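You operate a simulated robot arm through the tools that you are given. There is no shell and no other tool.

You are at the controls of a simulated robot arm. One attempt, no reset.

Task
Polish the tarnish off the brass tray.
Fine: polish from the polish tin, on the polishing pad; the pad goes back where it stood and the lid back on the tin. Set down upright: polishing pad. What is to be rubbed or washed off counts as gone when no trace of it is left.
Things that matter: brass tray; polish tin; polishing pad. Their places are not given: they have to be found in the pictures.

It is judged by the outcome, as a careful person would: the job done as asked, and still so three seconds after it is handed in. It fails if anything else is knocked over, pushed out of place, dropped, spilled or broken. Lids that push on must go on centred and level and be pressed home; caps that screw on are set level and turned clockwise until they are tight.

Robot
A 7-joint arm with a two-finger parallel gripper, fixed in place. Base frame: the origin is at the foot of the arm, x ahead of it, y to its left, z up; the work surface is at about z = 0. Units: cm, rad, N and s.
With the tool pointing down near the work surface it reaches from about 22 to 58 cm from the base axis. Its first joint turns from -1.152 to 1.152 rad. Payload 2.5 kg.
The tool frame sits at the grasp point between the pads (the TCP): z along the fingers, y along the line on which they close. The tips reach 2.3 cm beyond it. Largest opening 9.4 cm; finger width 3.8, thickness 1; the body of the gripper, 5.4 by 9.6 cm, starts 3.9 cm behind the TCP.
Orientation is that of the tool frame in the base frame, as a unit quaternion [x, y, z, w]. With the fingers straight down and closing along the base's y, the tool's x points along the base's -x, its y along +y and its z along -z.

Tools
- The arm moves only by the tool servo_tool. Its argument "deltas" is one flat list of numbers, 7 for each row, row after row: the shift along the base's x, y, z in cm, then the turn, a rotation vector about the base's x, y, z in rad, then the gripper command, from -1 (fully open) to 1 (shut), values between in proportion. In form: [dx, dy, dz, rx, ry, rz, gripper, dx, dy, dz, rx, ry, rz, gripper, ...]. A call has 1 to 20 rows; each row is the pose to reach, as a shift and turn from the pose commanded when the call began. Rows are played at 5 a second. More than 5 cm and 0.15 rad between two rows, or a gripper value outside its range, and nothing of the call is played. A pose out of reach is approached as far as the arm can. The call stops where the force on the tool passes 70 N (or 10 N more than at its start, if that is more) or the arm is blocked; 0.2 s more then pass. The fingers move at their own pace (about 10.8 cm/s each) and stop on an object; they squeeze with about 28 N. The grip force told is the motor's: it shows also when the fingers shut on nothing. Time passes only in rows, and 0.2 s behind the last, so rows that repeat a pose let the fingers close. The reply holds the time, the measured pose of the TCP, the force on the tool along the base axes, the opening and the grip force, in the units named above and with some noise, with the torque about the TCP (base axes, N m) and any sound that the robot's microphone picked up.
- Cameras (640 x 400 px; columns grow to the right, rows downward): "scene" is fixed at [10.61, -39.31, 55.82]; the picture's right is [0.92, -0.39, 0.00], its down [-0.17, -0.40, -0.90] and it looks along [0.35, 0.83, -0.43] (base axes); focal length 336 px, centre (320, 200). "wrist" rides on the gripper at [8.6, 1.6, -7.4] in the tool frame; the picture's right is [-0.18, 0.98, 0.00], its down [-0.58, -0.11, -0.81] and it looks along [-0.79, -0.15, 0.59] (tool axes); focal length 243 px, centre (320, 200).
- snapshot(camera): a new picture of that camera. No time passes.
- point_at(camera, pixels): for up to 12 pixels [column, row] of the newest picture of that camera ("zoom" is the newest enlarged one), the place [x, y, z] in the base frame of the surface seen there, good to about 0.3 cm. No time passes.
- close_up(camera, box): a new picture of the part [left, top, right, bottom] of that camera's present view, enlarged. No time passes.
- sign_off(): hands the job in; it is judged then, once.

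Open the gripper and draw the arm clear of the work before you hand the job in, unless the task says otherwise.

The tools are called after "Emit:" as a command line: name --argument value ..., lists and objects as JSON in quotes. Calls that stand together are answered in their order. servo_tool: Moves the arm, as the interface text tells. Its arguments: {"type":"object","properties":{"deltas":{"type":"array"}},"required":["deltas"]} The other tools are called the same way: snapshot (camera) takes a picture; point_at (camera, pixels) gives the place of the surface under pixels of a picture; close_up (camera, box) takes an enlarged picture of a part of a camera's view; sign_off () hands the job in.

At the start:

```text
t: 0.0
tcp_pos: [28.93, 14.85, 31.02]
orientation: [0.0, 1.0, 0.0, 0.0]
ft_force: [-0.2, -1.4, -0.2]
moment: [0.0, 0.02, 0.0]
gripper_width: 9.4
grip_force: 0.1
```

scene: 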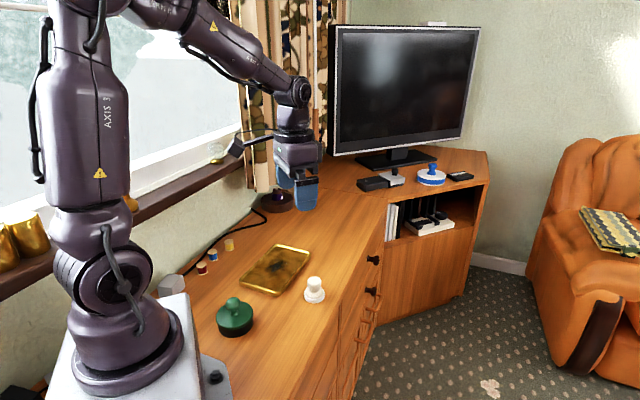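
wrist: 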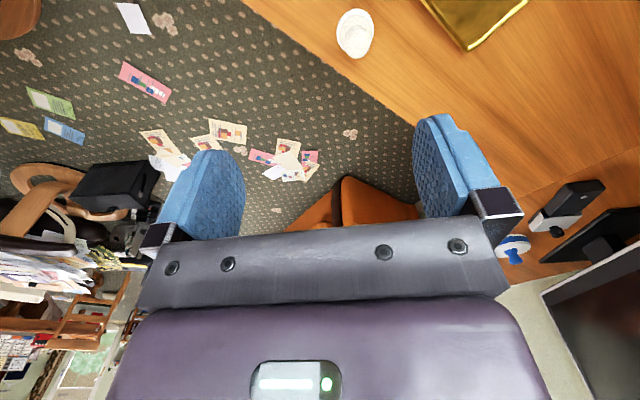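

The scene picture shows the tray near (275,270), a green domed thing at (235,316), a white knobbed thing at (314,290), and a blue/white item at (431,176). I'll enlarge these parts to tell which is the tin and which the pad.

Emit:
close_up --camera "scene" --box '[150, 220, 350, 345]'

Emit:
close_up --camera "scene" --box '[340, 140, 500, 240]'

Emit:
point_at --camera "scene" --pixels '[[235, 302], [235, 328], [314, 282], [314, 300], [275, 270], [240, 285], [285, 246], [310, 255], [275, 294], [431, 176], [279, 197], [170, 288]]'

```text
3.20 times, centred on (250, 282) of scene
```

zoom: 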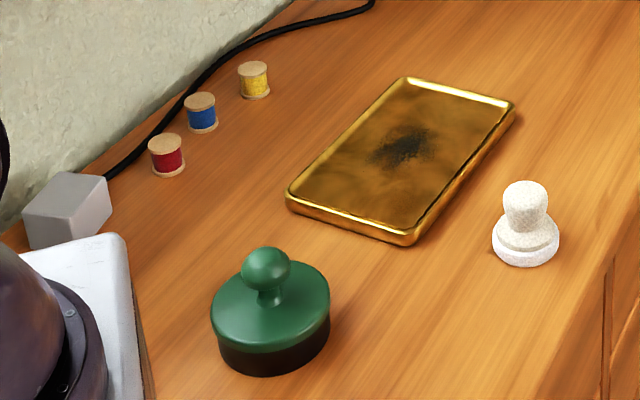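

```text
4.00 times, centred on (420, 190) of scene
```

zoom: 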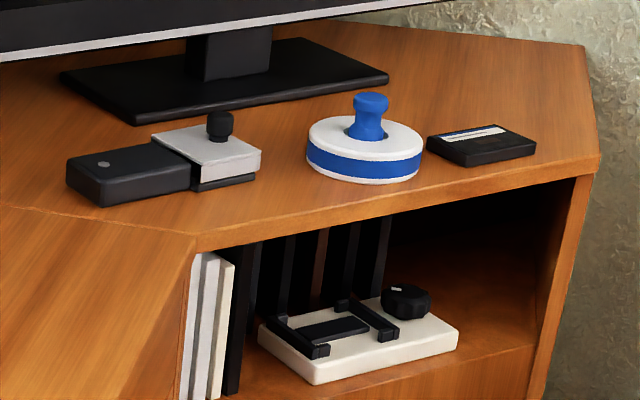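

```text
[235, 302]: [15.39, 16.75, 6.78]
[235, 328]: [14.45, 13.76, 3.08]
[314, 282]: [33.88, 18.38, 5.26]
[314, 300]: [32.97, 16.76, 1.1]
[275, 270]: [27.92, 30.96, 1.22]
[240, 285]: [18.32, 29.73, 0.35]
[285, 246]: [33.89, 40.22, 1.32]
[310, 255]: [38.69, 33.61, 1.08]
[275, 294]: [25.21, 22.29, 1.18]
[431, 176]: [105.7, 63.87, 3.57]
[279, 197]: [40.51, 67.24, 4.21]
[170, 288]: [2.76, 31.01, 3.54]
```

The green-lidded dark tin is at about (15,16), the white handled pad at about (34,18), and the tray around (28,31). I'll enlarge each of them for exact geometry.

Emit:
close_up --camera "scene" --box '[205, 285, 269, 345]'

Emit:
point_at --camera "zoom" --pixels '[[320, 60], [300, 130], [320, 200], [300, 290], [160, 240], [480, 240], [300, 350], [390, 370], [230, 200], [400, 180], [180, 340], [470, 330]]'

Emit:
close_up --camera "scene" --box '[298, 270, 330, 308]'

Emit:
close_up --camera "scene" --box '[230, 235, 320, 300]'

```text
6.67 times, centred on (237, 315) of scene
```

zoom: 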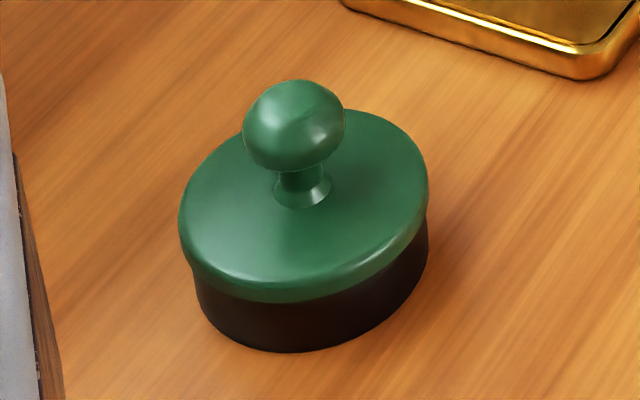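

```text
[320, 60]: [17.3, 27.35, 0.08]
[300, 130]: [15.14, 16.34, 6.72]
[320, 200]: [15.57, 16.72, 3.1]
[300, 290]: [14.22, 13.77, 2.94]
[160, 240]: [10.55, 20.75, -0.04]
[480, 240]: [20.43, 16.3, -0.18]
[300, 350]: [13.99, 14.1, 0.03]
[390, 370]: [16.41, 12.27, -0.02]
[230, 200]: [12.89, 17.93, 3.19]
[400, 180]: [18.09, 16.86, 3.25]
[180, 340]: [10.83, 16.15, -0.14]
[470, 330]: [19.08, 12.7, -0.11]
```

```text
10.53 times, centred on (314, 289) of scene
```

zoom: 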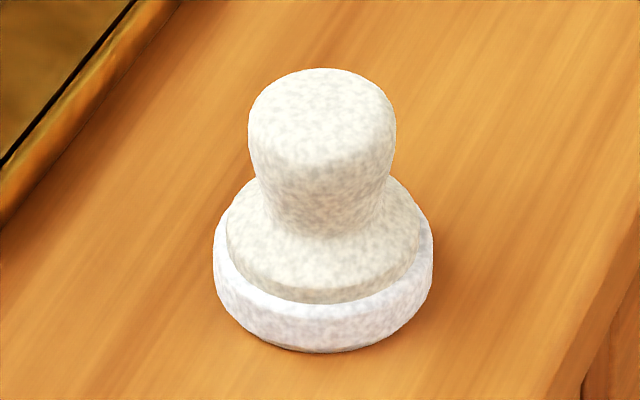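

```text
6.15 times, centred on (275, 268) of scene
```

zoom: 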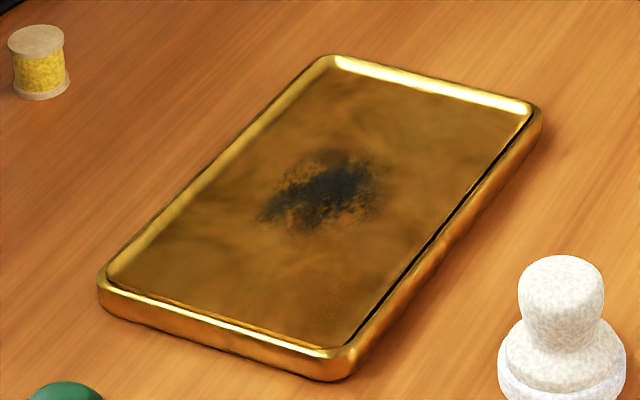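

The lid has a ball knob, the pad has a flared handle, and the tarnish is the dark patch around zoom (325,193). I'll measure the extent of the tarnish, the tray floor and rim, and the pad.

Emit:
point_at --camera "zoom" --pixels '[[325, 193], [258, 215], [390, 160], [340, 140], [290, 240], [385, 200], [100, 285], [330, 378], [540, 110], [328, 57], [120, 280], [335, 345]]'

Emit:
point_at --camera "scene" --pixels '[[314, 278], [314, 284], [314, 289], [314, 296], [304, 297], [324, 297], [314, 302], [306, 292], [322, 292], [235, 297], [229, 308], [241, 303]]'

```text
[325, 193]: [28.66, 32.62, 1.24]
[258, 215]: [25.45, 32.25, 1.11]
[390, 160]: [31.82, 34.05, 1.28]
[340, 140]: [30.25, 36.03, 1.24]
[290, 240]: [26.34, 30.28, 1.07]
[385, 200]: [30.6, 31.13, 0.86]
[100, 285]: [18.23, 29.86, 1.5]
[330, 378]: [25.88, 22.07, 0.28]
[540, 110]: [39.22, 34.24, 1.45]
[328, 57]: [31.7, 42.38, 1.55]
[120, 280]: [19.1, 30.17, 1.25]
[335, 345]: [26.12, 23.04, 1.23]
```

```text
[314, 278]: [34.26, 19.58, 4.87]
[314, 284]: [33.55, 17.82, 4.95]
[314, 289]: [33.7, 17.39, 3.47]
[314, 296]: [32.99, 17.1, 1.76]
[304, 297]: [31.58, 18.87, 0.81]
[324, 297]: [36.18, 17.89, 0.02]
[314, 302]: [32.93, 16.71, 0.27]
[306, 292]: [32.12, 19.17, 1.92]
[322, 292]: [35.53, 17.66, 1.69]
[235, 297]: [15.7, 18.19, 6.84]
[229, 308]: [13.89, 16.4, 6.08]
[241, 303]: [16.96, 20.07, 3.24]
```

The pad stands at about (33.8,18.7) with its top at z≈5; the tray lies about 45° rotated, with the tarnish around (28.7,33). I'll look for the desk's front edge and free space where the lid can be set down.

Emit:
point_at --camera "scene" --pixels '[[345, 300], [335, 330], [320, 350], [300, 340], [280, 340], [270, 365], [360, 240], [340, 260], [350, 280], [300, 370], [330, 225], [225, 245]]'

Emit:
close_up --camera "scene" --box '[180, 240, 400, 400]'

```text
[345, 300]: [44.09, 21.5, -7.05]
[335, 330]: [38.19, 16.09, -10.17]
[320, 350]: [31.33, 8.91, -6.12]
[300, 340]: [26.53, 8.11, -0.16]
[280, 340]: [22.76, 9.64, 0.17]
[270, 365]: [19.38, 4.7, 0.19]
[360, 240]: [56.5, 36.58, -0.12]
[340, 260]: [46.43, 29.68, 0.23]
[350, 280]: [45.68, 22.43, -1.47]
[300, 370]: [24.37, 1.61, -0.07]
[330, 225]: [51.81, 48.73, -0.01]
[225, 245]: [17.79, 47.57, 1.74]
```

```text
2.50 times, centred on (290, 320) of scene
```

zoom: 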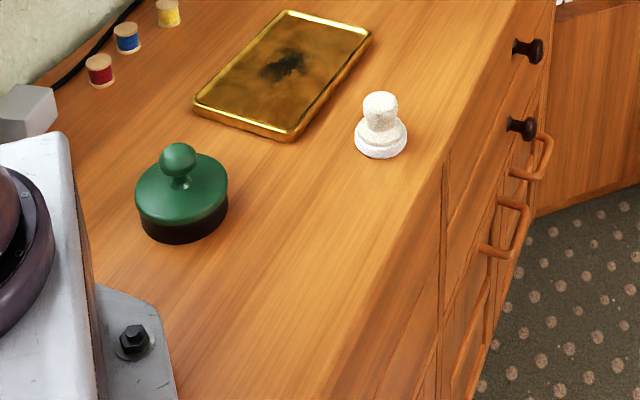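

The free patch at about (23,10,0) (scene pixel ~(281,340)) is on the desk, clear of tin, pad, tray and edge, so the lid can wait there. Next I move over the tin and look again.

Emit:
servo_tool --deltas '[-2.8, 0.4, -2.6, 0, 0, 0, -1, -5.5, 0.8, -5.2, 0, 0, 0, -1, -8.3, 1.2, -7.8, 0, 0, 0, -1, -11.0, 1.6, -10.4, 0, 0, 0, -1, -13.8, 2.05, -13.0, 0, 0, 0, -1, -13.8, 2.05, -13.0, 0, 0, 0, -1]'

Emit:
snapshot --camera "wrist"

Emit:
snapshot --camera "scene"

```text
t: 1.4
tcp_pos: [15.14, 17.01, 17.96]
orientation: [0.0, 1.0, 0.001, 0.0]
ft_force: [-0.3, 0.3, -0.4]
moment: [0.03, 0.02, 0.0]
gripper_width: 9.38
grip_force: 0.0
```

```text
taken
```

wrist: 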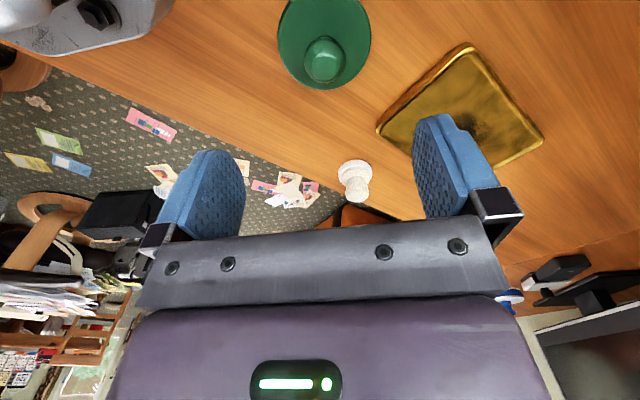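

```text
taken
```

scene: 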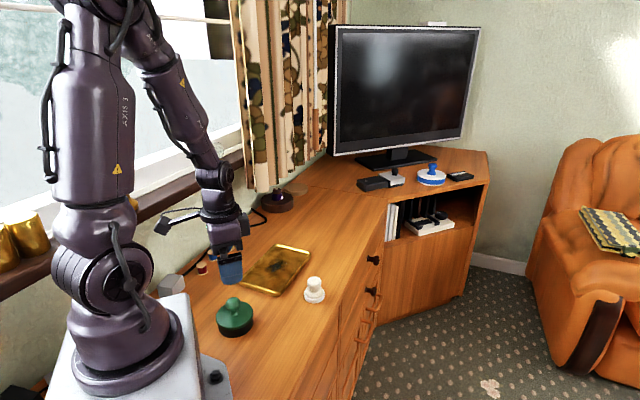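

The wrist view shows the knob at (324,60), almost exactly under the TCP's projected line. I'll measure the knob and lid in this picture.

Emit:
close_up --camera "wrist" --box '[270, 0, 380, 100]'

Emit:
point_at --camera "wrist" --pixels '[[324, 50], [324, 60], [324, 75], [308, 60], [341, 60], [278, 40], [371, 40], [324, 88], [285, 20], [363, 20], [300, 40], [350, 40]]'

```text
4.00 times, centred on (325, 50) of wrist
```

zoom: 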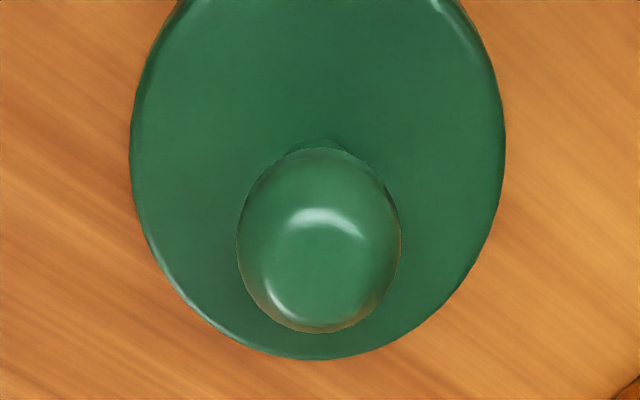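

```text
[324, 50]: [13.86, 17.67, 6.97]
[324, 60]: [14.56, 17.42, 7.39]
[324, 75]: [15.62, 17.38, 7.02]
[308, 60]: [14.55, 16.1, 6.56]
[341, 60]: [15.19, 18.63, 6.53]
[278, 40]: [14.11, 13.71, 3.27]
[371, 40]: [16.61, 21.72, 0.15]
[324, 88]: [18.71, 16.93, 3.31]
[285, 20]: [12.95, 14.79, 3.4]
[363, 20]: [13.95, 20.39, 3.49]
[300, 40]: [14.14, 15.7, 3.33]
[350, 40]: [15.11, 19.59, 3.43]
```

The knob top reads about (14.8,17.4,7.4) and the lid surface z≈3.3; centre is about (14.95,17.2). I'll go lower above the knob and re-check centring between the fingers.

Emit:
servo_tool --deltas '[-0.1, 0.1, -3, 0, 0, 0, -1, -0.15, 0.2, -6, 0, 0, 0, -1, -0.15, 0.2, -7.5, 0, 0, 0, -1, -0.15, 0.2, -7.5, 0, 0, 0, -1]'

Emit:
snapshot --camera "wrist"

Emit:
close_up --camera "scene" --box '[190, 220, 290, 350]'

```text
t: 2.4
tcp_pos: [15.06, 17.46, 10.47]
orientation: [0.0, 1.0, 0.0, -0.001]
ft_force: [0.0, 0.2, -0.6]
moment: [-0.02, 0.03, -0.01]
gripper_width: 9.42
grip_force: 0.0
```

```text
taken
```

wrist: 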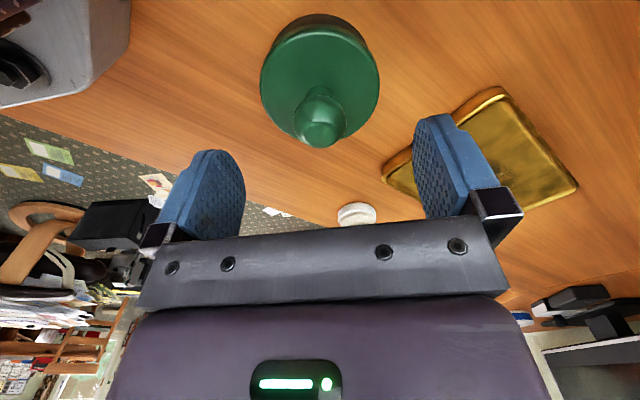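

```text
3.08 times, centred on (240, 285) of scene
```

zoom: 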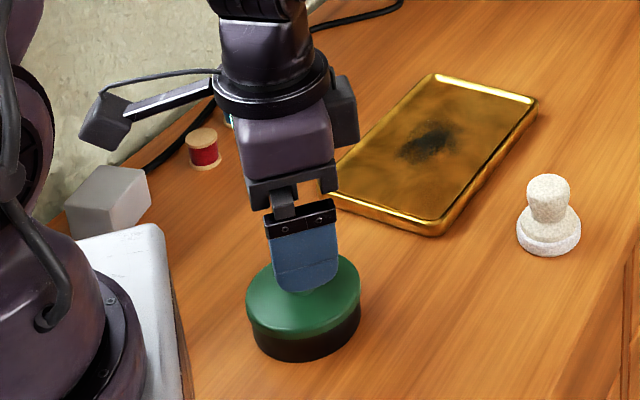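

The knob at (321,122) lies centred on the TCP line (expected (320,125)). I descend 4.3 cm and close on the knob.

Emit:
servo_tool --deltas '[0, 0, -1.5, 0, 0, 0, -1, -0.05, 0, -3, 0, 0, 0, -1, -0.1, 0, -4.2, 0, 0, 0, -1, -0.1, 0, -4.3, 0, 0, 0, -1, -0.1, 0, -4.3, 0, 0, 0, 0, -0.1, 0, -4.3, 0, 0, 0, 0.2, -0.1, 0, -4.3, 0, 0, 0, 0.3, -0.1, 0, -4.3, 0, 0, 0, 0.3]'

Emit:
snapshot --camera "wrist"

Emit:
close_up --camera "scene" --box '[190, 220, 290, 350]'

```text
t: 4.2
tcp_pos: [14.92, 17.23, 6.29]
orientation: [0.0, 1.0, 0.0, 0.0]
ft_force: [-0.2, -0.2, -0.8]
moment: [-0.02, -0.02, 0.0]
gripper_width: 3.31
grip_force: 0.3
```

```text
taken
```

wrist: 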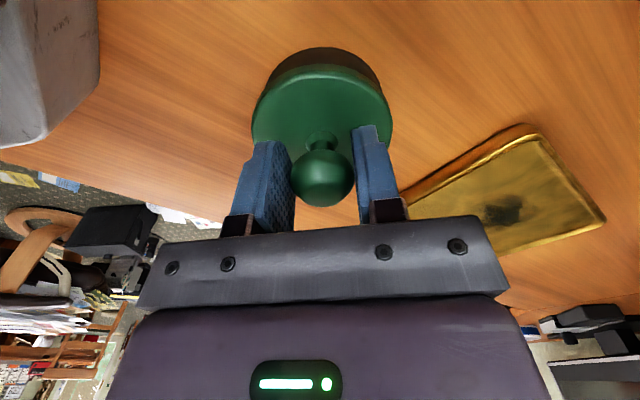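

```text
3.08 times, centred on (240, 285) of scene
```

zoom: 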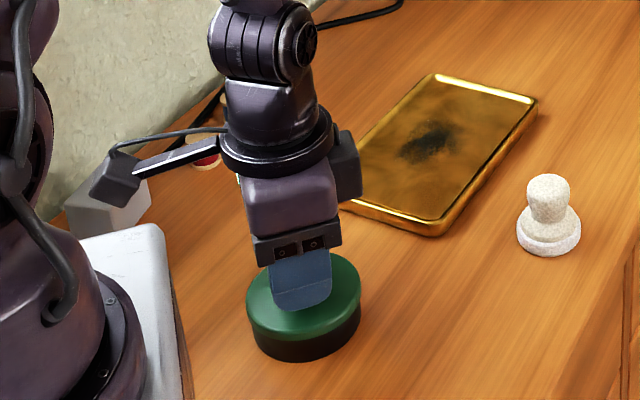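

The knob is centred between the fingers (cols 290–355) at 3.3 cm opening. I close fully, then lift gently a little to see whether the lid comes off or holds.

Emit:
servo_tool --deltas '[0, 0, 0, 0, 0, 0, 0.5, 0, 0, 0, 0, 0, 0, 1, 0, 0, 0, 0, 0, 0, 1, 0, 0, 0, 0, 0, 0, 1]'

Emit:
servo_tool --deltas '[0, 0, 0.15, 0, 0, 0, 1, 0, 0, 0.3, 0, 0, 0, 1, 0, 0, 0.5, 0, 0, 0, 1, 0, 0, 0.5, 0, 0, 0, 1]'

Emit:
close_up --camera "scene" --box '[200, 260, 280, 350]'

Emit:
snapshot --camera "wrist"

```text
t: 5.2
tcp_pos: [14.99, 17.34, 6.22]
orientation: [0.0, 1.0, -0.001, 0.0]
ft_force: [0.6, -0.4, 0.6]
moment: [0.04, 0.0, -0.04]
gripper_width: 2.97
grip_force: 28.5
heard: snap
```

```text
t: 6.2
tcp_pos: [15.0, 17.02, 6.76]
orientation: [0.0, 1.0, 0.0, 0.0]
ft_force: [-0.4, 0.1, -0.8]
moment: [0.01, 0.01, 0.01]
gripper_width: 3.0
grip_force: 27.8
```

```text
4.44 times, centred on (240, 305) of scene
```

zoom: 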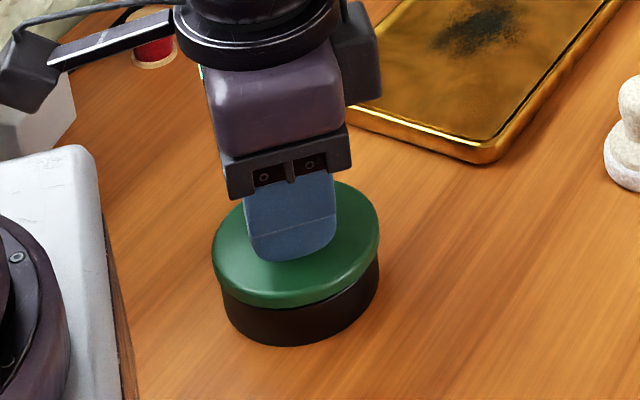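

```text
taken
```

wrist: 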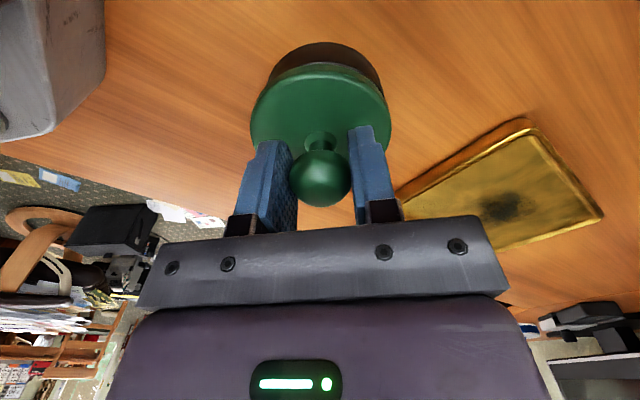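

A snap was heard as the lid came loose, and it has risen 0.5 cm with no load. I lift it further straight up and look at both the open tin and the lid.

Emit:
servo_tool --deltas '[0, 0, 1, 0, 0, 0, 1, 0, 0, 2.5, 0, 0, 0, 1, 0, 0, 4.5, 0, 0, 0, 1, 0, 0, 6.5, 0, 0, 0, 1, 0, 0, 7.5, 0, 0, 0, 1, 0, 0, 7.5, 0, 0, 0, 1]'

Emit:
close_up --camera "scene" --box '[190, 240, 290, 350]'

Emit:
snapshot --camera "wrist"

```text
t: 7.6
tcp_pos: [15.04, 17.18, 14.42]
orientation: [0.001, 1.0, -0.001, -0.001]
ft_force: [-0.5, -0.5, 0.4]
moment: [-0.03, 0.0, 0.04]
gripper_width: 3.0
grip_force: 27.6
```

```text
3.64 times, centred on (240, 295) of scene
```

zoom: 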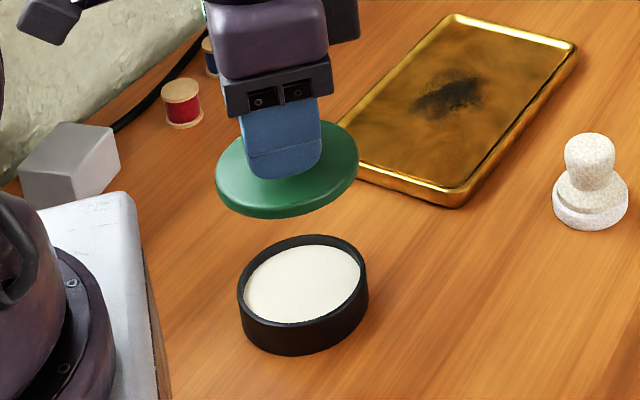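

```text
taken
```

wrist: 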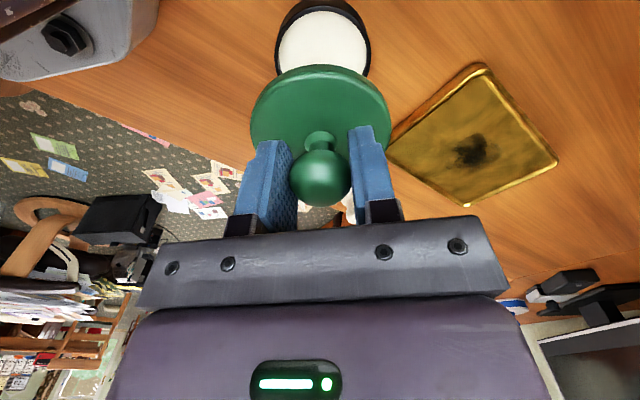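

The tin is open with cream polish in it and the lid hangs level in the gripper. I measure the tin's rim and polish surface, then carry the lid to (23,10).

Emit:
point_at --camera "zoom" --pixels '[[305, 285], [305, 255], [300, 315], [260, 290], [345, 275], [240, 290], [367, 270], [300, 348], [300, 330], [305, 238], [285, 208], [220, 190]]'

Emit:
servo_tool --deltas '[2, -1.8, 0, 0, 0, 0, 1, 4, -3.6, 0, 0, 0, 0, 1, 6, -5.4, 0, 0, 0, 0, 1, 8, -7.1, 0, 0, 0, 0, 1, 8, -7.1, -2.5, 0, 0, 0, 1, 8, -7.1, -5, 0, 0, 0, 1, 8, -7.1, -7, 0, 0, 0, 1, 8, -7.1, -7, 0, 0, 0, 1]'

Emit:
snapshot --camera "wrist"

Emit:
close_up --camera "scene" --box '[200, 250, 340, 380]'

```text
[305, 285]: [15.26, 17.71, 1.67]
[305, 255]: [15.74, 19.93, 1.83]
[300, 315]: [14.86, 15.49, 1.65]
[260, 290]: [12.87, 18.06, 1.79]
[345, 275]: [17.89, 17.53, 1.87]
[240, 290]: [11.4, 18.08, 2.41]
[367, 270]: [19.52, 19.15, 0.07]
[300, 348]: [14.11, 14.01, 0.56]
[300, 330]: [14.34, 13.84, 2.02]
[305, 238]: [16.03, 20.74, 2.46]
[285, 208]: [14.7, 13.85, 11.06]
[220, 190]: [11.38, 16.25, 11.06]
```

```text
t: 9.4
tcp_pos: [23.11, 10.16, 7.33]
orientation: [0.001, 1.0, 0.001, 0.0]
ft_force: [0.1, -0.5, -0.6]
moment: [0.01, 0.04, -0.01]
gripper_width: 2.99
grip_force: 28.3
```

```text
taken
```

wrist: 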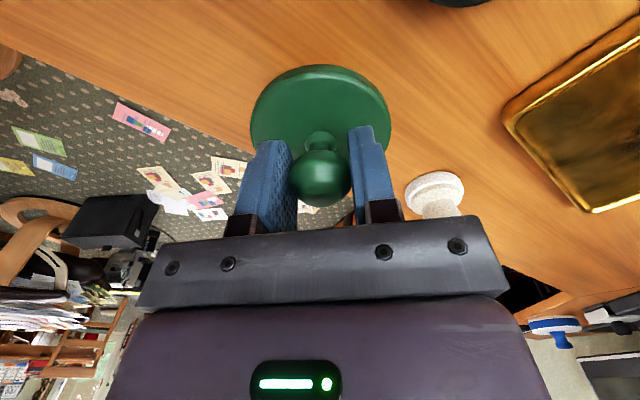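

```text
3.08 times, centred on (270, 315) of scene
```

zoom: 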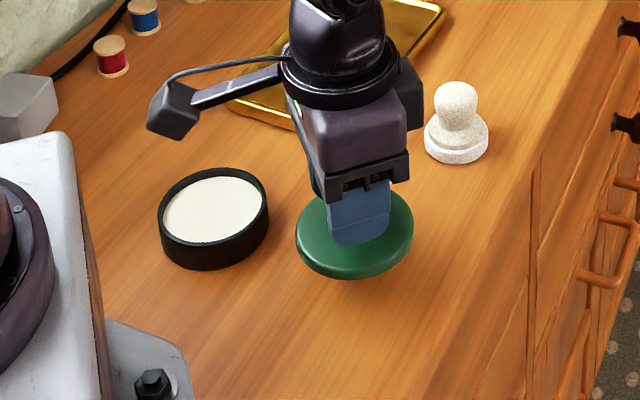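

The lid hangs level at (23.1,10.1) clear of everything, its bottom about 3 cm above the desk. The tin's rim is at z≈2.4, the polish at z≈1.75, centred at about (15.1,17.3). I lower the lid in small steps until it touches.

Emit:
servo_tool --deltas '[0, 0, -0.8, 0, 0, 0, 1, 0, 0, -1.6, 0, 0, 0, 1, 0, 0, -2.2, 0, 0, 0, 1, 0, 0, -2.4, 0, 0, 0, 1, 0, 0, -2.4, 0, 0, 0, 1]'

Emit:
close_up --camera "scene" --box '[250, 290, 320, 350]'

```text
t: 10.6
tcp_pos: [22.88, 10.14, 4.91]
orientation: [-0.001, 1.0, 0.0, 0.0]
ft_force: [-1.1, 0.5, -0.7]
moment: [0.01, -0.04, -0.01]
gripper_width: 3.01
grip_force: 27.8
```

```text
6.67 times, centred on (285, 320) of scene
```

zoom: 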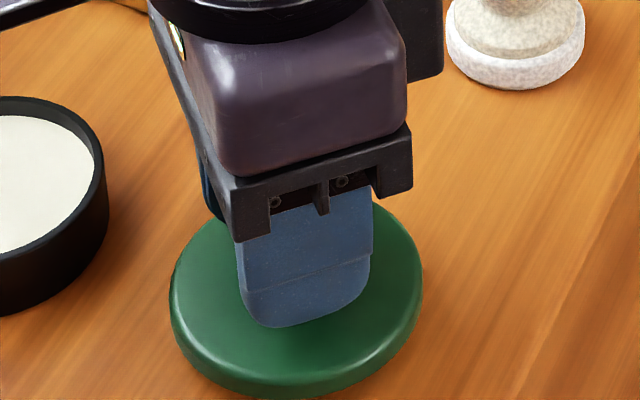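

No contact yet at TCP z≈4.85. I lower in 0.15 cm steps, watching the force.

Emit:
servo_tool --deltas '[0, 0, -0.15, 0, 0, 0, 1, 0, 0, -0.3, 0, 0, 0, 1, 0, 0, -0.3, 0, 0, 0, 1]'

Emit:
servo_tool --deltas '[0, 0, -0.1, 0, 0, 0, 1, 0, 0, -0.2, 0, 0, 0, 1, 0, 0, -0.2, 0, 0, 0, 1]'

Emit:
close_up --camera "scene" --box '[250, 290, 320, 350]'

```text
t: 11.4
tcp_pos: [22.87, 10.23, 4.66]
orientation: [0.0, 1.0, -0.001, 0.0]
ft_force: [-0.1, 0.8, 0.1]
moment: [-0.01, -0.02, -0.02]
gripper_width: 2.98
grip_force: 27.7
```

```text
t: 12.2
tcp_pos: [22.84, 10.16, 4.4]
orientation: [0.0, 1.0, 0.0, -0.001]
ft_force: [-4.3, -2.0, 17.4]
moment: [-0.07, 0.07, -0.02]
gripper_width: 2.99
grip_force: 27.7
```

```text
6.67 times, centred on (285, 320) of scene
```

zoom: 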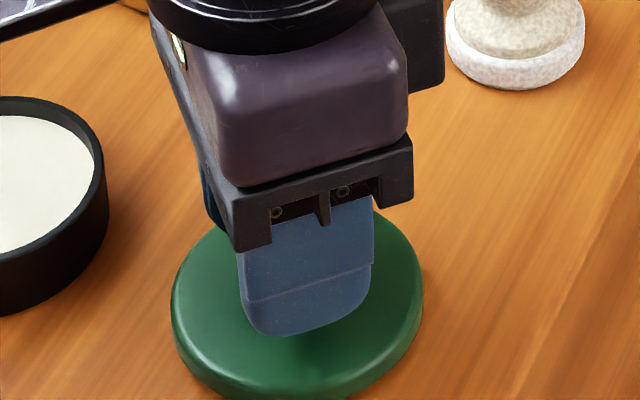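

The lid touches the desk (17 N upward). I ease 0.08 cm up, open slowly and rise straight up.

Emit:
servo_tool --deltas '[0, 0, 0.08, 0, 0, 0, 1, 0, 0, 0.08, 0, 0, 0, 0.2, 0, 0, 0.08, 0, 0, 0, -0.3, 0, 0, 0.08, 0, 0, 0, -0.8, 0, 0, 0.08, 0, 0, 0, -1, 0, 0, 0.08, 0, 0, 0, -1, 0, 0, 1.5, 0, 0, 0, -1, 0, 0, 3.5, 0, 0, 0, -1, 0, 0, 6.5, 0, 0, 0, -1, 0, 0, 9, 0, 0, 0, -1]'

Emit:
snapshot --camera "wrist"

Emit:
snapshot --camera "scene"

```text
t: 14.4
tcp_pos: [23.07, 9.98, 13.54]
orientation: [0.0, 1.0, 0.0, 0.001]
ft_force: [-0.4, 0.1, 0.7]
moment: [0.0, -0.03, -0.03]
gripper_width: 9.38
grip_force: 0.1
```

```text
taken
```

wrist: 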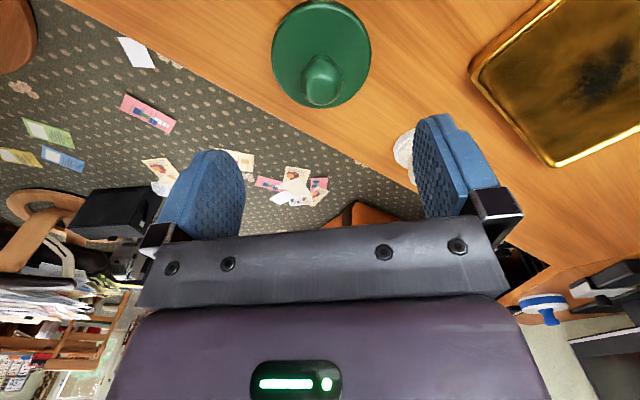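

```text
taken
```

scene: 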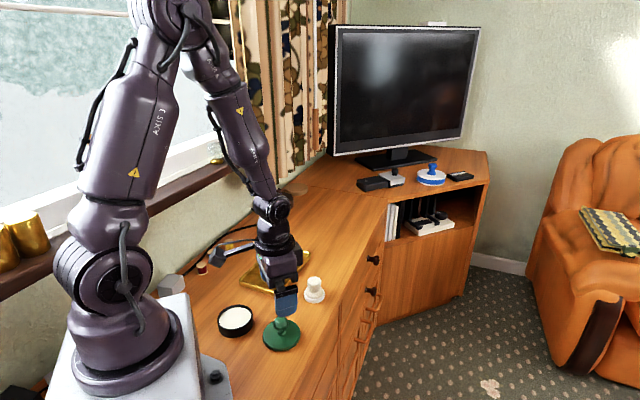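

The lid rests upright on the desk at (23,10). Now I move over the white pad near (33.75,18.65) and check with the wrist camera.

Emit:
servo_tool --deltas '[2.7, 2.1, 0.5, 0, 0, 0, -1, 5.4, 4.3, 1, 0, 0, 0, -1, 8.1, 6.5, 1, 0, 0, 0, -1, 10.8, 8.6, 0, 0, 0, 0, -1, 10.8, 8.6, -1, 0, 0, 0, -1, 10.8, 8.6, -1, 0, 0, 0, -1]'

Emit:
snapshot --camera "wrist"

Emit:
close_up --camera "scene" --box '[200, 250, 360, 370]'

```text
t: 15.8
tcp_pos: [33.71, 18.65, 12.32]
orientation: [0.0, 1.0, 0.0, 0.0]
ft_force: [0.8, -0.1, 0.5]
moment: [-0.02, -0.03, -0.02]
gripper_width: 9.4
grip_force: 0.0
```

```text
taken
```

wrist: 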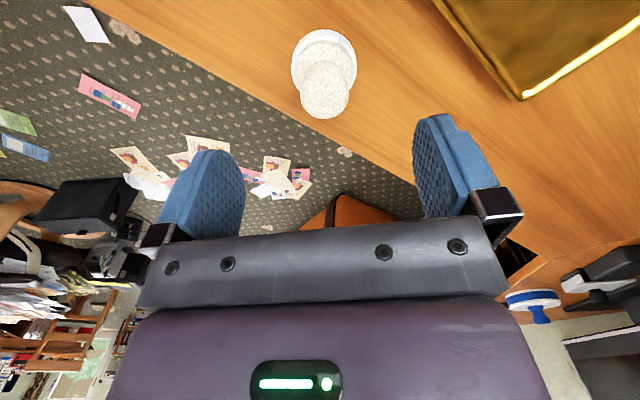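

```text
3.33 times, centred on (280, 310) of scene
```

zoom: 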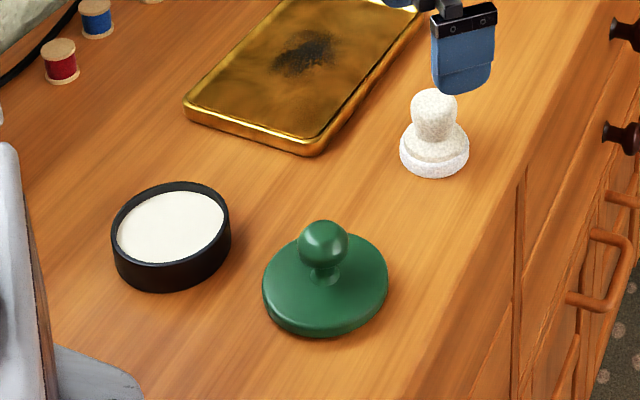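

The pad's handle shows at about (324,88) in the wrist view; expected TCP line is (320,92). I enlarge and measure it.

Emit:
close_up --camera "wrist" --box '[275, 20, 375, 130]'

Emit:
point_at --camera "wrist" --pixels '[[324, 85], [324, 95], [324, 105], [310, 90], [340, 90], [324, 75], [295, 60], [353, 60], [324, 35], [300, 90], [350, 90], [324, 115]]'

```text
3.64 times, centred on (325, 75) of wrist
```

zoom: 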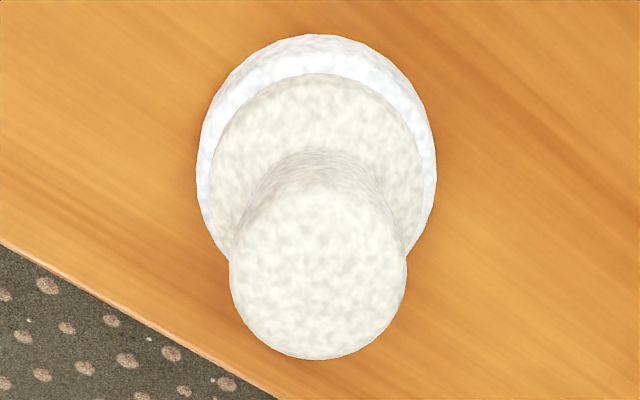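

```text
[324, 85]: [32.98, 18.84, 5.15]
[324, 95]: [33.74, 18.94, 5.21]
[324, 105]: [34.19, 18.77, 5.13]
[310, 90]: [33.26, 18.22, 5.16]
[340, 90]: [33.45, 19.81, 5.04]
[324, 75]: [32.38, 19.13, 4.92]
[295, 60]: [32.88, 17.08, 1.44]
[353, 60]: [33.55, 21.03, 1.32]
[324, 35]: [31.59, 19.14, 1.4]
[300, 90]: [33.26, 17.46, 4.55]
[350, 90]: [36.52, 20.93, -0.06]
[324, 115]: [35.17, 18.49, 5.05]
```

The pad's top centre works out to about (33.65,18.92), top z≈5.1. I shift +0.25 in y, descend to TCP z≈4.65 (tips above the foot flare) and bring the fingers near the handle.

Emit:
servo_tool --deltas '[-0.05, 0.25, -2, 0, 0, 0, -1, -0.05, 0.25, -4.5, 0, 0, 0, -1, -0.05, 0.25, -6.5, 0, 0, 0, -1, -0.05, 0.25, -7.65, 0, 0, 0, -1, -0.05, 0.25, -7.65, 0, 0, 0, -0.3, -0.05, 0.25, -7.65, 0, 0, 0, 0.0, -0.05, 0.25, -7.65, 0, 0, 0, 0.19, -0.05, 0.25, -7.65, 0, 0, 0, 0.19]'

Emit:
snapshot --camera "wrist"

Emit:
close_up --camera "scene" --box '[280, 250, 350, 320]'

```text
t: 17.6
tcp_pos: [33.71, 18.83, 4.84]
orientation: [-0.001, 1.0, 0.0, 0.0]
ft_force: [-0.1, -0.4, 0.3]
moment: [0.0, -0.01, 0.02]
gripper_width: 3.82
grip_force: 0.0
```

```text
taken
```

wrist: 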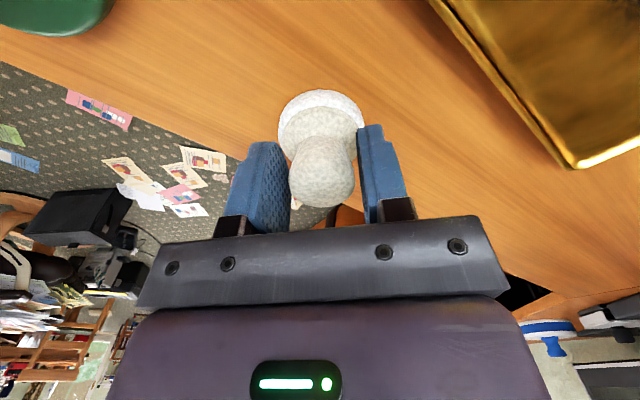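

```text
5.71 times, centred on (315, 285) of scene
```

zoom: 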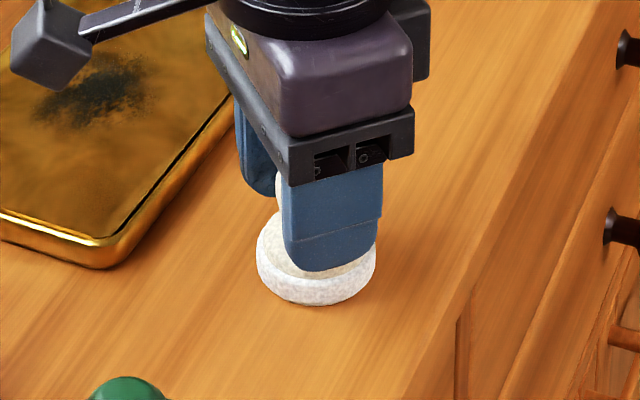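

The handle sits between the fingers (cols 289–355 against fingers at 290 and 358), nearly centred. I close firmly and lift slightly.

Emit:
servo_tool --deltas '[0, 0, 0, 0, 0, 0, 0.35, 0, 0, 0, 0, 0, 0, 0.6, 0, 0, 0, 0, 0, 0, 1, 0, 0, 0, 0, 0, 0, 1, 0, 0, 0, 0, 0, 0, 1]'

Emit:
servo_tool --deltas '[0, 0, 0.5, 0, 0, 0, 1, 0, 0, 1.5, 0, 0, 0, 1, 0, 0, 3.5, 0, 0, 0, 1, 0, 0, 6, 0, 0, 0, 1, 0, 0, 6, 0, 0, 0, 1]'

Emit:
snapshot --camera "wrist"

Emit:
close_up --camera "scene" --box '[270, 220, 360, 320]'

```text
t: 18.8
tcp_pos: [33.74, 18.81, 4.76]
orientation: [0.001, 1.0, 0.0, 0.001]
ft_force: [-1.4, 1.6, 0.8]
moment: [0.0, -0.04, 0.01]
gripper_width: 3.08
grip_force: 28.3
```

```text
t: 20.0
tcp_pos: [33.78, 18.66, 10.59]
orientation: [-0.001, 1.0, 0.0, 0.0]
ft_force: [-0.3, 0.6, -0.3]
moment: [-0.01, 0.01, -0.03]
gripper_width: 3.09
grip_force: 28.2
```

```text
taken
```

wrist: 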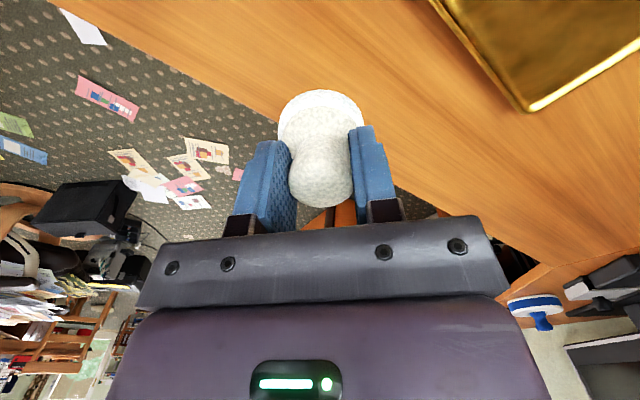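

```text
4.00 times, centred on (315, 270) of scene
```

zoom: 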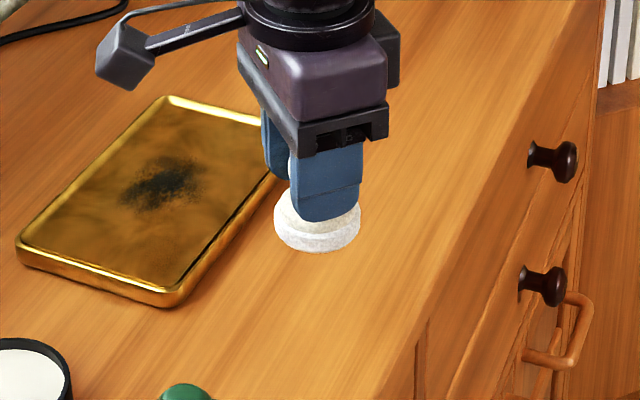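

The pad is held upright (3.08 cm grip) with its bottom about 6 cm up. I carry it over to the open tin centre near (15.1,17.2) and stop above the rim to check centring.

Emit:
servo_tool --deltas '[-3.7, -0.3, 0, 0, 0, 0, 1, -7.4, -0.6, 0, 0, 0, 0, 1, -11.1, -0.95, 0, 0, 0, 0, 1, -14.8, -1.3, 0, 0, 0, 0, 1, -18.65, -1.65, 0, 0, 0, 0, 1, -18.65, -1.65, -1.5, 0, 0, 0, 1, -18.65, -1.65, -2.2, 0, 0, 0, 1, -18.65, -1.65, -2.2, 0, 0, 0, 1]'

Emit:
snapshot --camera "wrist"

Emit:
close_up --camera "scene" --box '[195, 250, 285, 350]'

```text
t: 21.8
tcp_pos: [15.07, 17.22, 8.5]
orientation: [0.0, 1.0, -0.001, 0.0]
ft_force: [-0.3, 0.7, -1.1]
moment: [-0.01, 0.0, 0.02]
gripper_width: 3.09
grip_force: 27.9
```

```text
taken
```

wrist: 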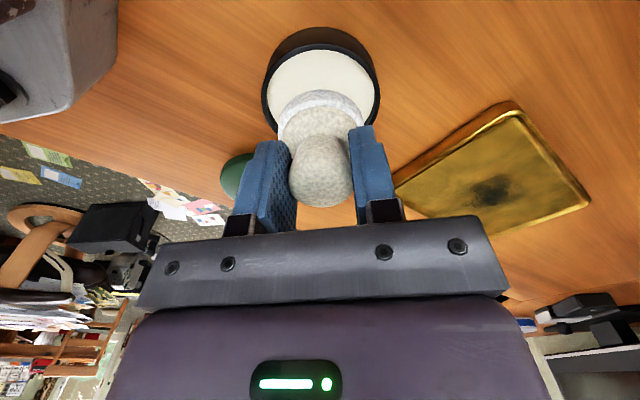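

```text
4.00 times, centred on (240, 300) of scene
```

zoom: 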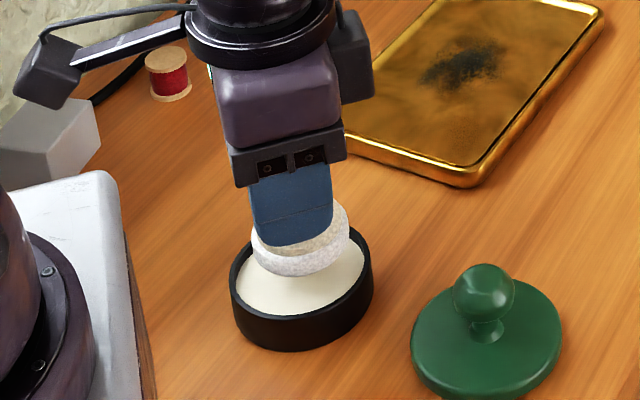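

Pad and tin are centred in both views (wrist: pad centre col 320, tin 320.5; scene zoom: 300 against 301.5). I lower the pad slowly towards the polish surface.

Emit:
servo_tool --deltas '[0, 0, -0.7, 0, 0, 0, 1, 0, 0, -1.3, 0, 0, 0, 1, 0, 0, -1.7, 0, 0, 0, 1, 0, 0, -1.9, 0, 0, 0, 1, 0, 0, -1.9, 0, 0, 0, 1]'

Emit:
servo_tool --deltas '[0, 0, -0.1, 0, 0, 0, 1, 0, 0, -0.2, 0, 0, 0, 1, 0, 0, -0.2, 0, 0, 0, 1]'

Emit:
close_up --camera "scene" --box '[205, 260, 275, 340]'

```text
t: 23.0
tcp_pos: [15.04, 17.35, 6.72]
orientation: [0.0, 1.0, 0.0, 0.0]
ft_force: [0.0, -1.2, -1.7]
moment: [-0.02, 0.04, -0.04]
gripper_width: 3.09
grip_force: 28.3
```

```text
t: 23.8
tcp_pos: [15.07, 17.3, 6.5]
orientation: [0.0, 1.0, 0.001, 0.0]
ft_force: [-0.3, -0.1, -0.6]
moment: [0.0, -0.03, -0.02]
gripper_width: 3.1
grip_force: 27.9
```

```text
5.00 times, centred on (240, 300) of scene
```

zoom: 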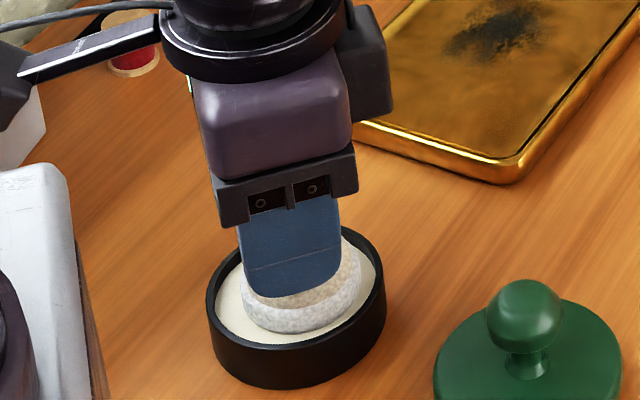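

No contact yet at TCP z≈6.4. I go on down in 0.1 cm steps, stopping on the first force.

Emit:
servo_tool --deltas '[0, 0, -0.1, 0, 0, 0, 1, 0, 0, -0.1, 0, 0, 0, 1]'

Emit:
servo_tool --deltas '[0, 0, -0.1, 0, 0, 0, 1, 0, 0, -0.1, 0, 0, 0, 1]'

```text
t: 24.4
tcp_pos: [15.14, 17.33, 6.29]
orientation: [-0.001, 1.0, 0.0, 0.0]
ft_force: [-1.1, -3.6, 30.3]
moment: [-0.04, -0.11, -0.06]
gripper_width: 3.09
grip_force: 27.7
```

```text
t: 25.0
tcp_pos: [15.06, 17.26, 6.29]
orientation: [0.0, 1.0, 0.001, 0.0]
ft_force: [-1.0, -1.0, 29.0]
moment: [0.01, -0.04, -0.04]
gripper_width: 3.08
grip_force: 27.7
```

The pad touches the polish with about 30 N. I ease off a little, wiggle by ±0.3 cm to load it, then lift out straight.

Emit:
servo_tool --deltas '[0, 0, 0.08, 0, 0, 0, 1, 0.3, 0, 0.08, 0, 0, 0, 1, 0, 0.3, 0.08, 0, 0, 0, 1, -0.3, 0, 0.08, 0, 0, 0, 1, 0, -0.3, 0.08, 0, 0, 0, 1, 0, 0, 0.08, 0, 0, 0, 1]'

Emit:
servo_tool --deltas '[0, 0, 0.5, 0, 0, 0, 1, 0, 0, 1.5, 0, 0, 0, 1, 0, 0, 3.5, 0, 0, 0, 1, 0, 0, 6, 0, 0, 0, 1, 0, 0, 6, 0, 0, 0, 1]'

Emit:
snapshot --camera "wrist"

Emit:
close_up --camera "scene" --box '[195, 220, 285, 340]'

```text
t: 26.4
tcp_pos: [14.81, 17.03, 6.19]
orientation: [0.002, 1.0, -0.002, -0.001]
ft_force: [-1.3, -13.6, 28.1]
moment: [-0.17, -0.16, -0.07]
gripper_width: 3.12
grip_force: 28.0
```

```text
t: 27.6
tcp_pos: [15.11, 17.26, 12.41]
orientation: [0.0, 1.0, 0.0, 0.0]
ft_force: [-0.6, 0.1, -1.0]
moment: [-0.01, -0.01, 0.01]
gripper_width: 3.08
grip_force: 27.8
```

```text
taken
```

wrist: 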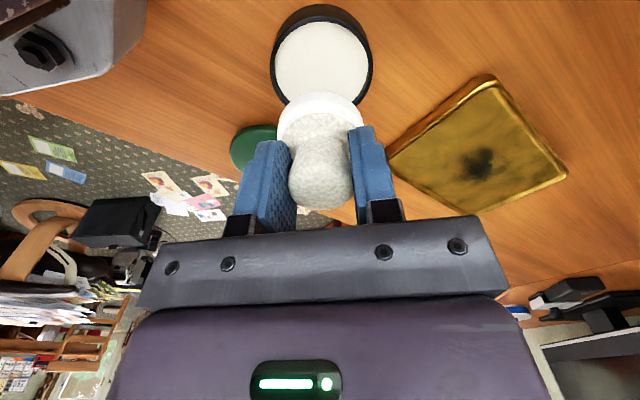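

```text
3.33 times, centred on (240, 280) of scene
```

zoom: 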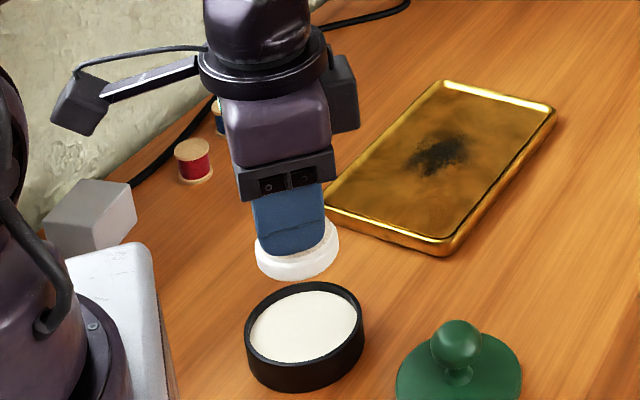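

The pad now shows white with polish, and the tin hasn't moved. Before rubbing I measure the tarnish and the tray again in both pictures.

Emit:
close_up --camera "scene" --box '[230, 235, 320, 300]'

Emit:
point_at --camera "zoom" --pixels '[[320, 190], [262, 222], [392, 165], [335, 145], [290, 240], [385, 205], [110, 278], [335, 350], [525, 115], [332, 68], [200, 250], [430, 130]]'

Emit:
point_at --camera "wrist" --pixels '[[480, 163], [455, 165], [500, 160], [478, 145], [480, 182], [490, 80], [565, 178], [485, 207], [395, 155], [520, 150], [440, 150], [480, 120]]'

Emit:
close_up --camera "wrist" --box '[380, 60, 580, 220]'

```text
6.15 times, centred on (275, 268) of scene
```

zoom: 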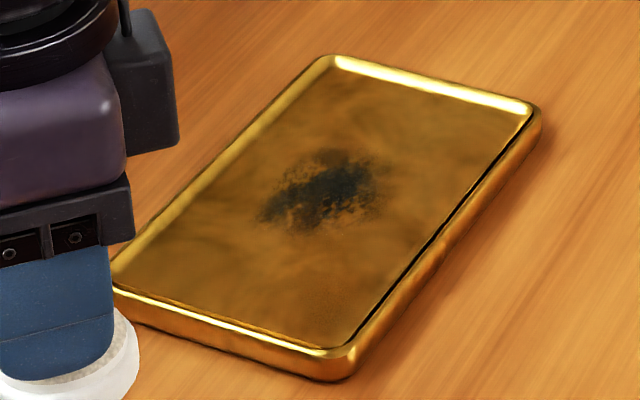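

```text
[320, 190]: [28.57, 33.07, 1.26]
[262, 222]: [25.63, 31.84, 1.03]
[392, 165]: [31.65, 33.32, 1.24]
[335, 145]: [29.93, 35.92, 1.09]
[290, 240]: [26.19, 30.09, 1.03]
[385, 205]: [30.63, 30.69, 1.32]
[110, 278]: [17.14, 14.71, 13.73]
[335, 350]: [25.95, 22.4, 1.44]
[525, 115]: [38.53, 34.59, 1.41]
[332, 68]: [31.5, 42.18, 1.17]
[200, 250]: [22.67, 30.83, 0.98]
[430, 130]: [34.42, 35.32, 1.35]
```

```text
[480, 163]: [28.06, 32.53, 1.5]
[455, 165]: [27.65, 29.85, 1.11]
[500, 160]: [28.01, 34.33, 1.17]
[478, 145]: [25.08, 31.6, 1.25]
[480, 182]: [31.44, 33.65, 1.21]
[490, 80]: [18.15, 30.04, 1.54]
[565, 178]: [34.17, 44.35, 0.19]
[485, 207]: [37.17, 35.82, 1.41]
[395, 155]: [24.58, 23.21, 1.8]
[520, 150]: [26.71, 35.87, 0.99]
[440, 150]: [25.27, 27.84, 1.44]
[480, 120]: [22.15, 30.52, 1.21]
```

```text
2.50 times, centred on (480, 140) of wrist
```

zoom: 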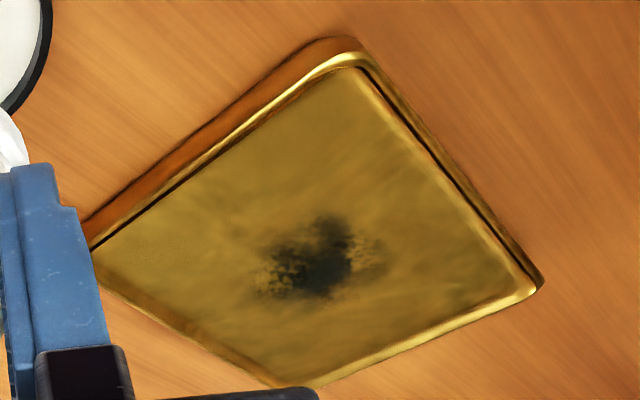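

The tarnish is centred near (28.6,32.8), spanning about ±3.4 cm along the tray and ±2.4 cm across; the floor is at z≈1.2. I carry the pad over it and stop about 1.5 cm above the floor.

Emit:
servo_tool --deltas '[2.8, 3.05, 0, 0, 0, 0, 1, 5.6, 6.1, 0, 0, 0, 0, 1, 8.4, 9.15, 0, 0, 0, 0, 1, 11.2, 12.2, 0, 0, 0, 0, 1, 13.9, 15.2, 0, 0, 0, 0, 1, 13.9, 15.2, -2.5, 0, 0, 0, 1, 13.9, 15.2, -4.7, 0, 0, 0, 1, 13.9, 15.2, -4.7, 0, 0, 0, 1]'

Emit:
snapshot --camera "wrist"

Emit:
close_up --camera "scene" --box '[220, 210, 330, 300]'

```text
t: 29.4
tcp_pos: [28.89, 32.31, 7.38]
orientation: [0.0, 1.0, 0.0, 0.0]
ft_force: [0.6, -0.6, -0.9]
moment: [-0.01, 0.01, 0.0]
gripper_width: 3.1
grip_force: 28.5
```

```text
taken
```

wrist: 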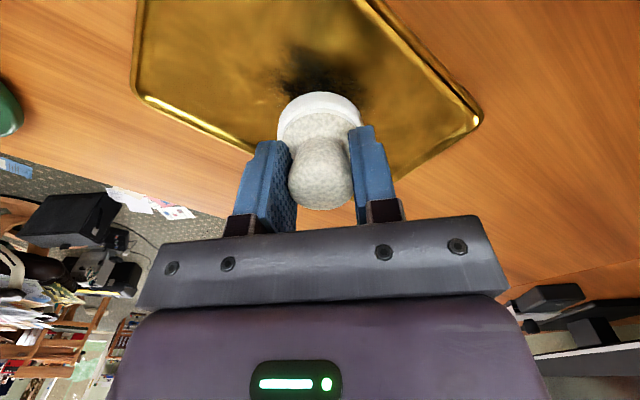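

```text
4.44 times, centred on (275, 255) of scene
```

zoom: 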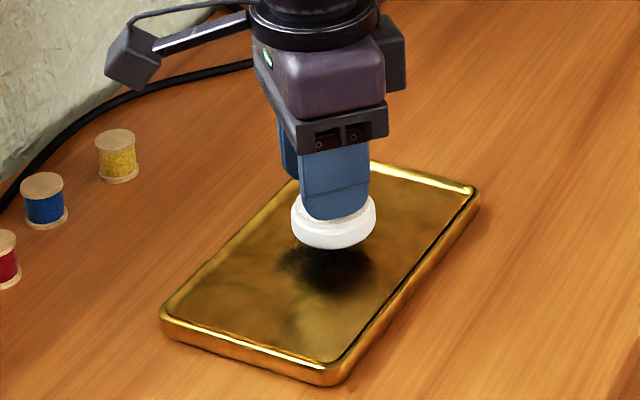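

The pad hovers over the tarnish, inside the tray. I lower it in small steps to find the floor.

Emit:
servo_tool --deltas '[0, 0, -0.6, 0, 0, 0, 1, 0, 0, -1.1, 0, 0, 0, 1, 0, 0, -1.4, 0, 0, 0, 1, 0, 0, -1.4, 0, 0, 0, 1]'

Emit:
servo_tool --deltas '[0, 0, -0.1, 0, 0, 0, 1, 0, 0, -0.1, 0, 0, 0, 1]'

Emit:
servo_tool --deltas '[0, 0, -0.07, 0, 0, 0, 1, 0, 0, -0.07, 0, 0, 0, 1]'

```text
t: 30.4
tcp_pos: [28.84, 32.5, 6.03]
orientation: [0.0, 1.0, 0.001, 0.001]
ft_force: [-0.5, -0.7, -1.2]
moment: [-0.02, 0.04, -0.01]
gripper_width: 3.1
grip_force: 27.7
```

```text
t: 31.0
tcp_pos: [28.97, 32.58, 6.0]
orientation: [0.0, 1.0, 0.0, 0.001]
ft_force: [-0.9, -0.1, -0.4]
moment: [0.02, 0.02, -0.02]
gripper_width: 3.07
grip_force: 28.4
```

```text
t: 31.6
tcp_pos: [28.98, 32.5, 6.01]
orientation: [0.0, 1.0, 0.0, 0.0]
ft_force: [0.3, -0.6, -0.8]
moment: [-0.02, 0.02, 0.01]
gripper_width: 3.09
grip_force: 27.5
```

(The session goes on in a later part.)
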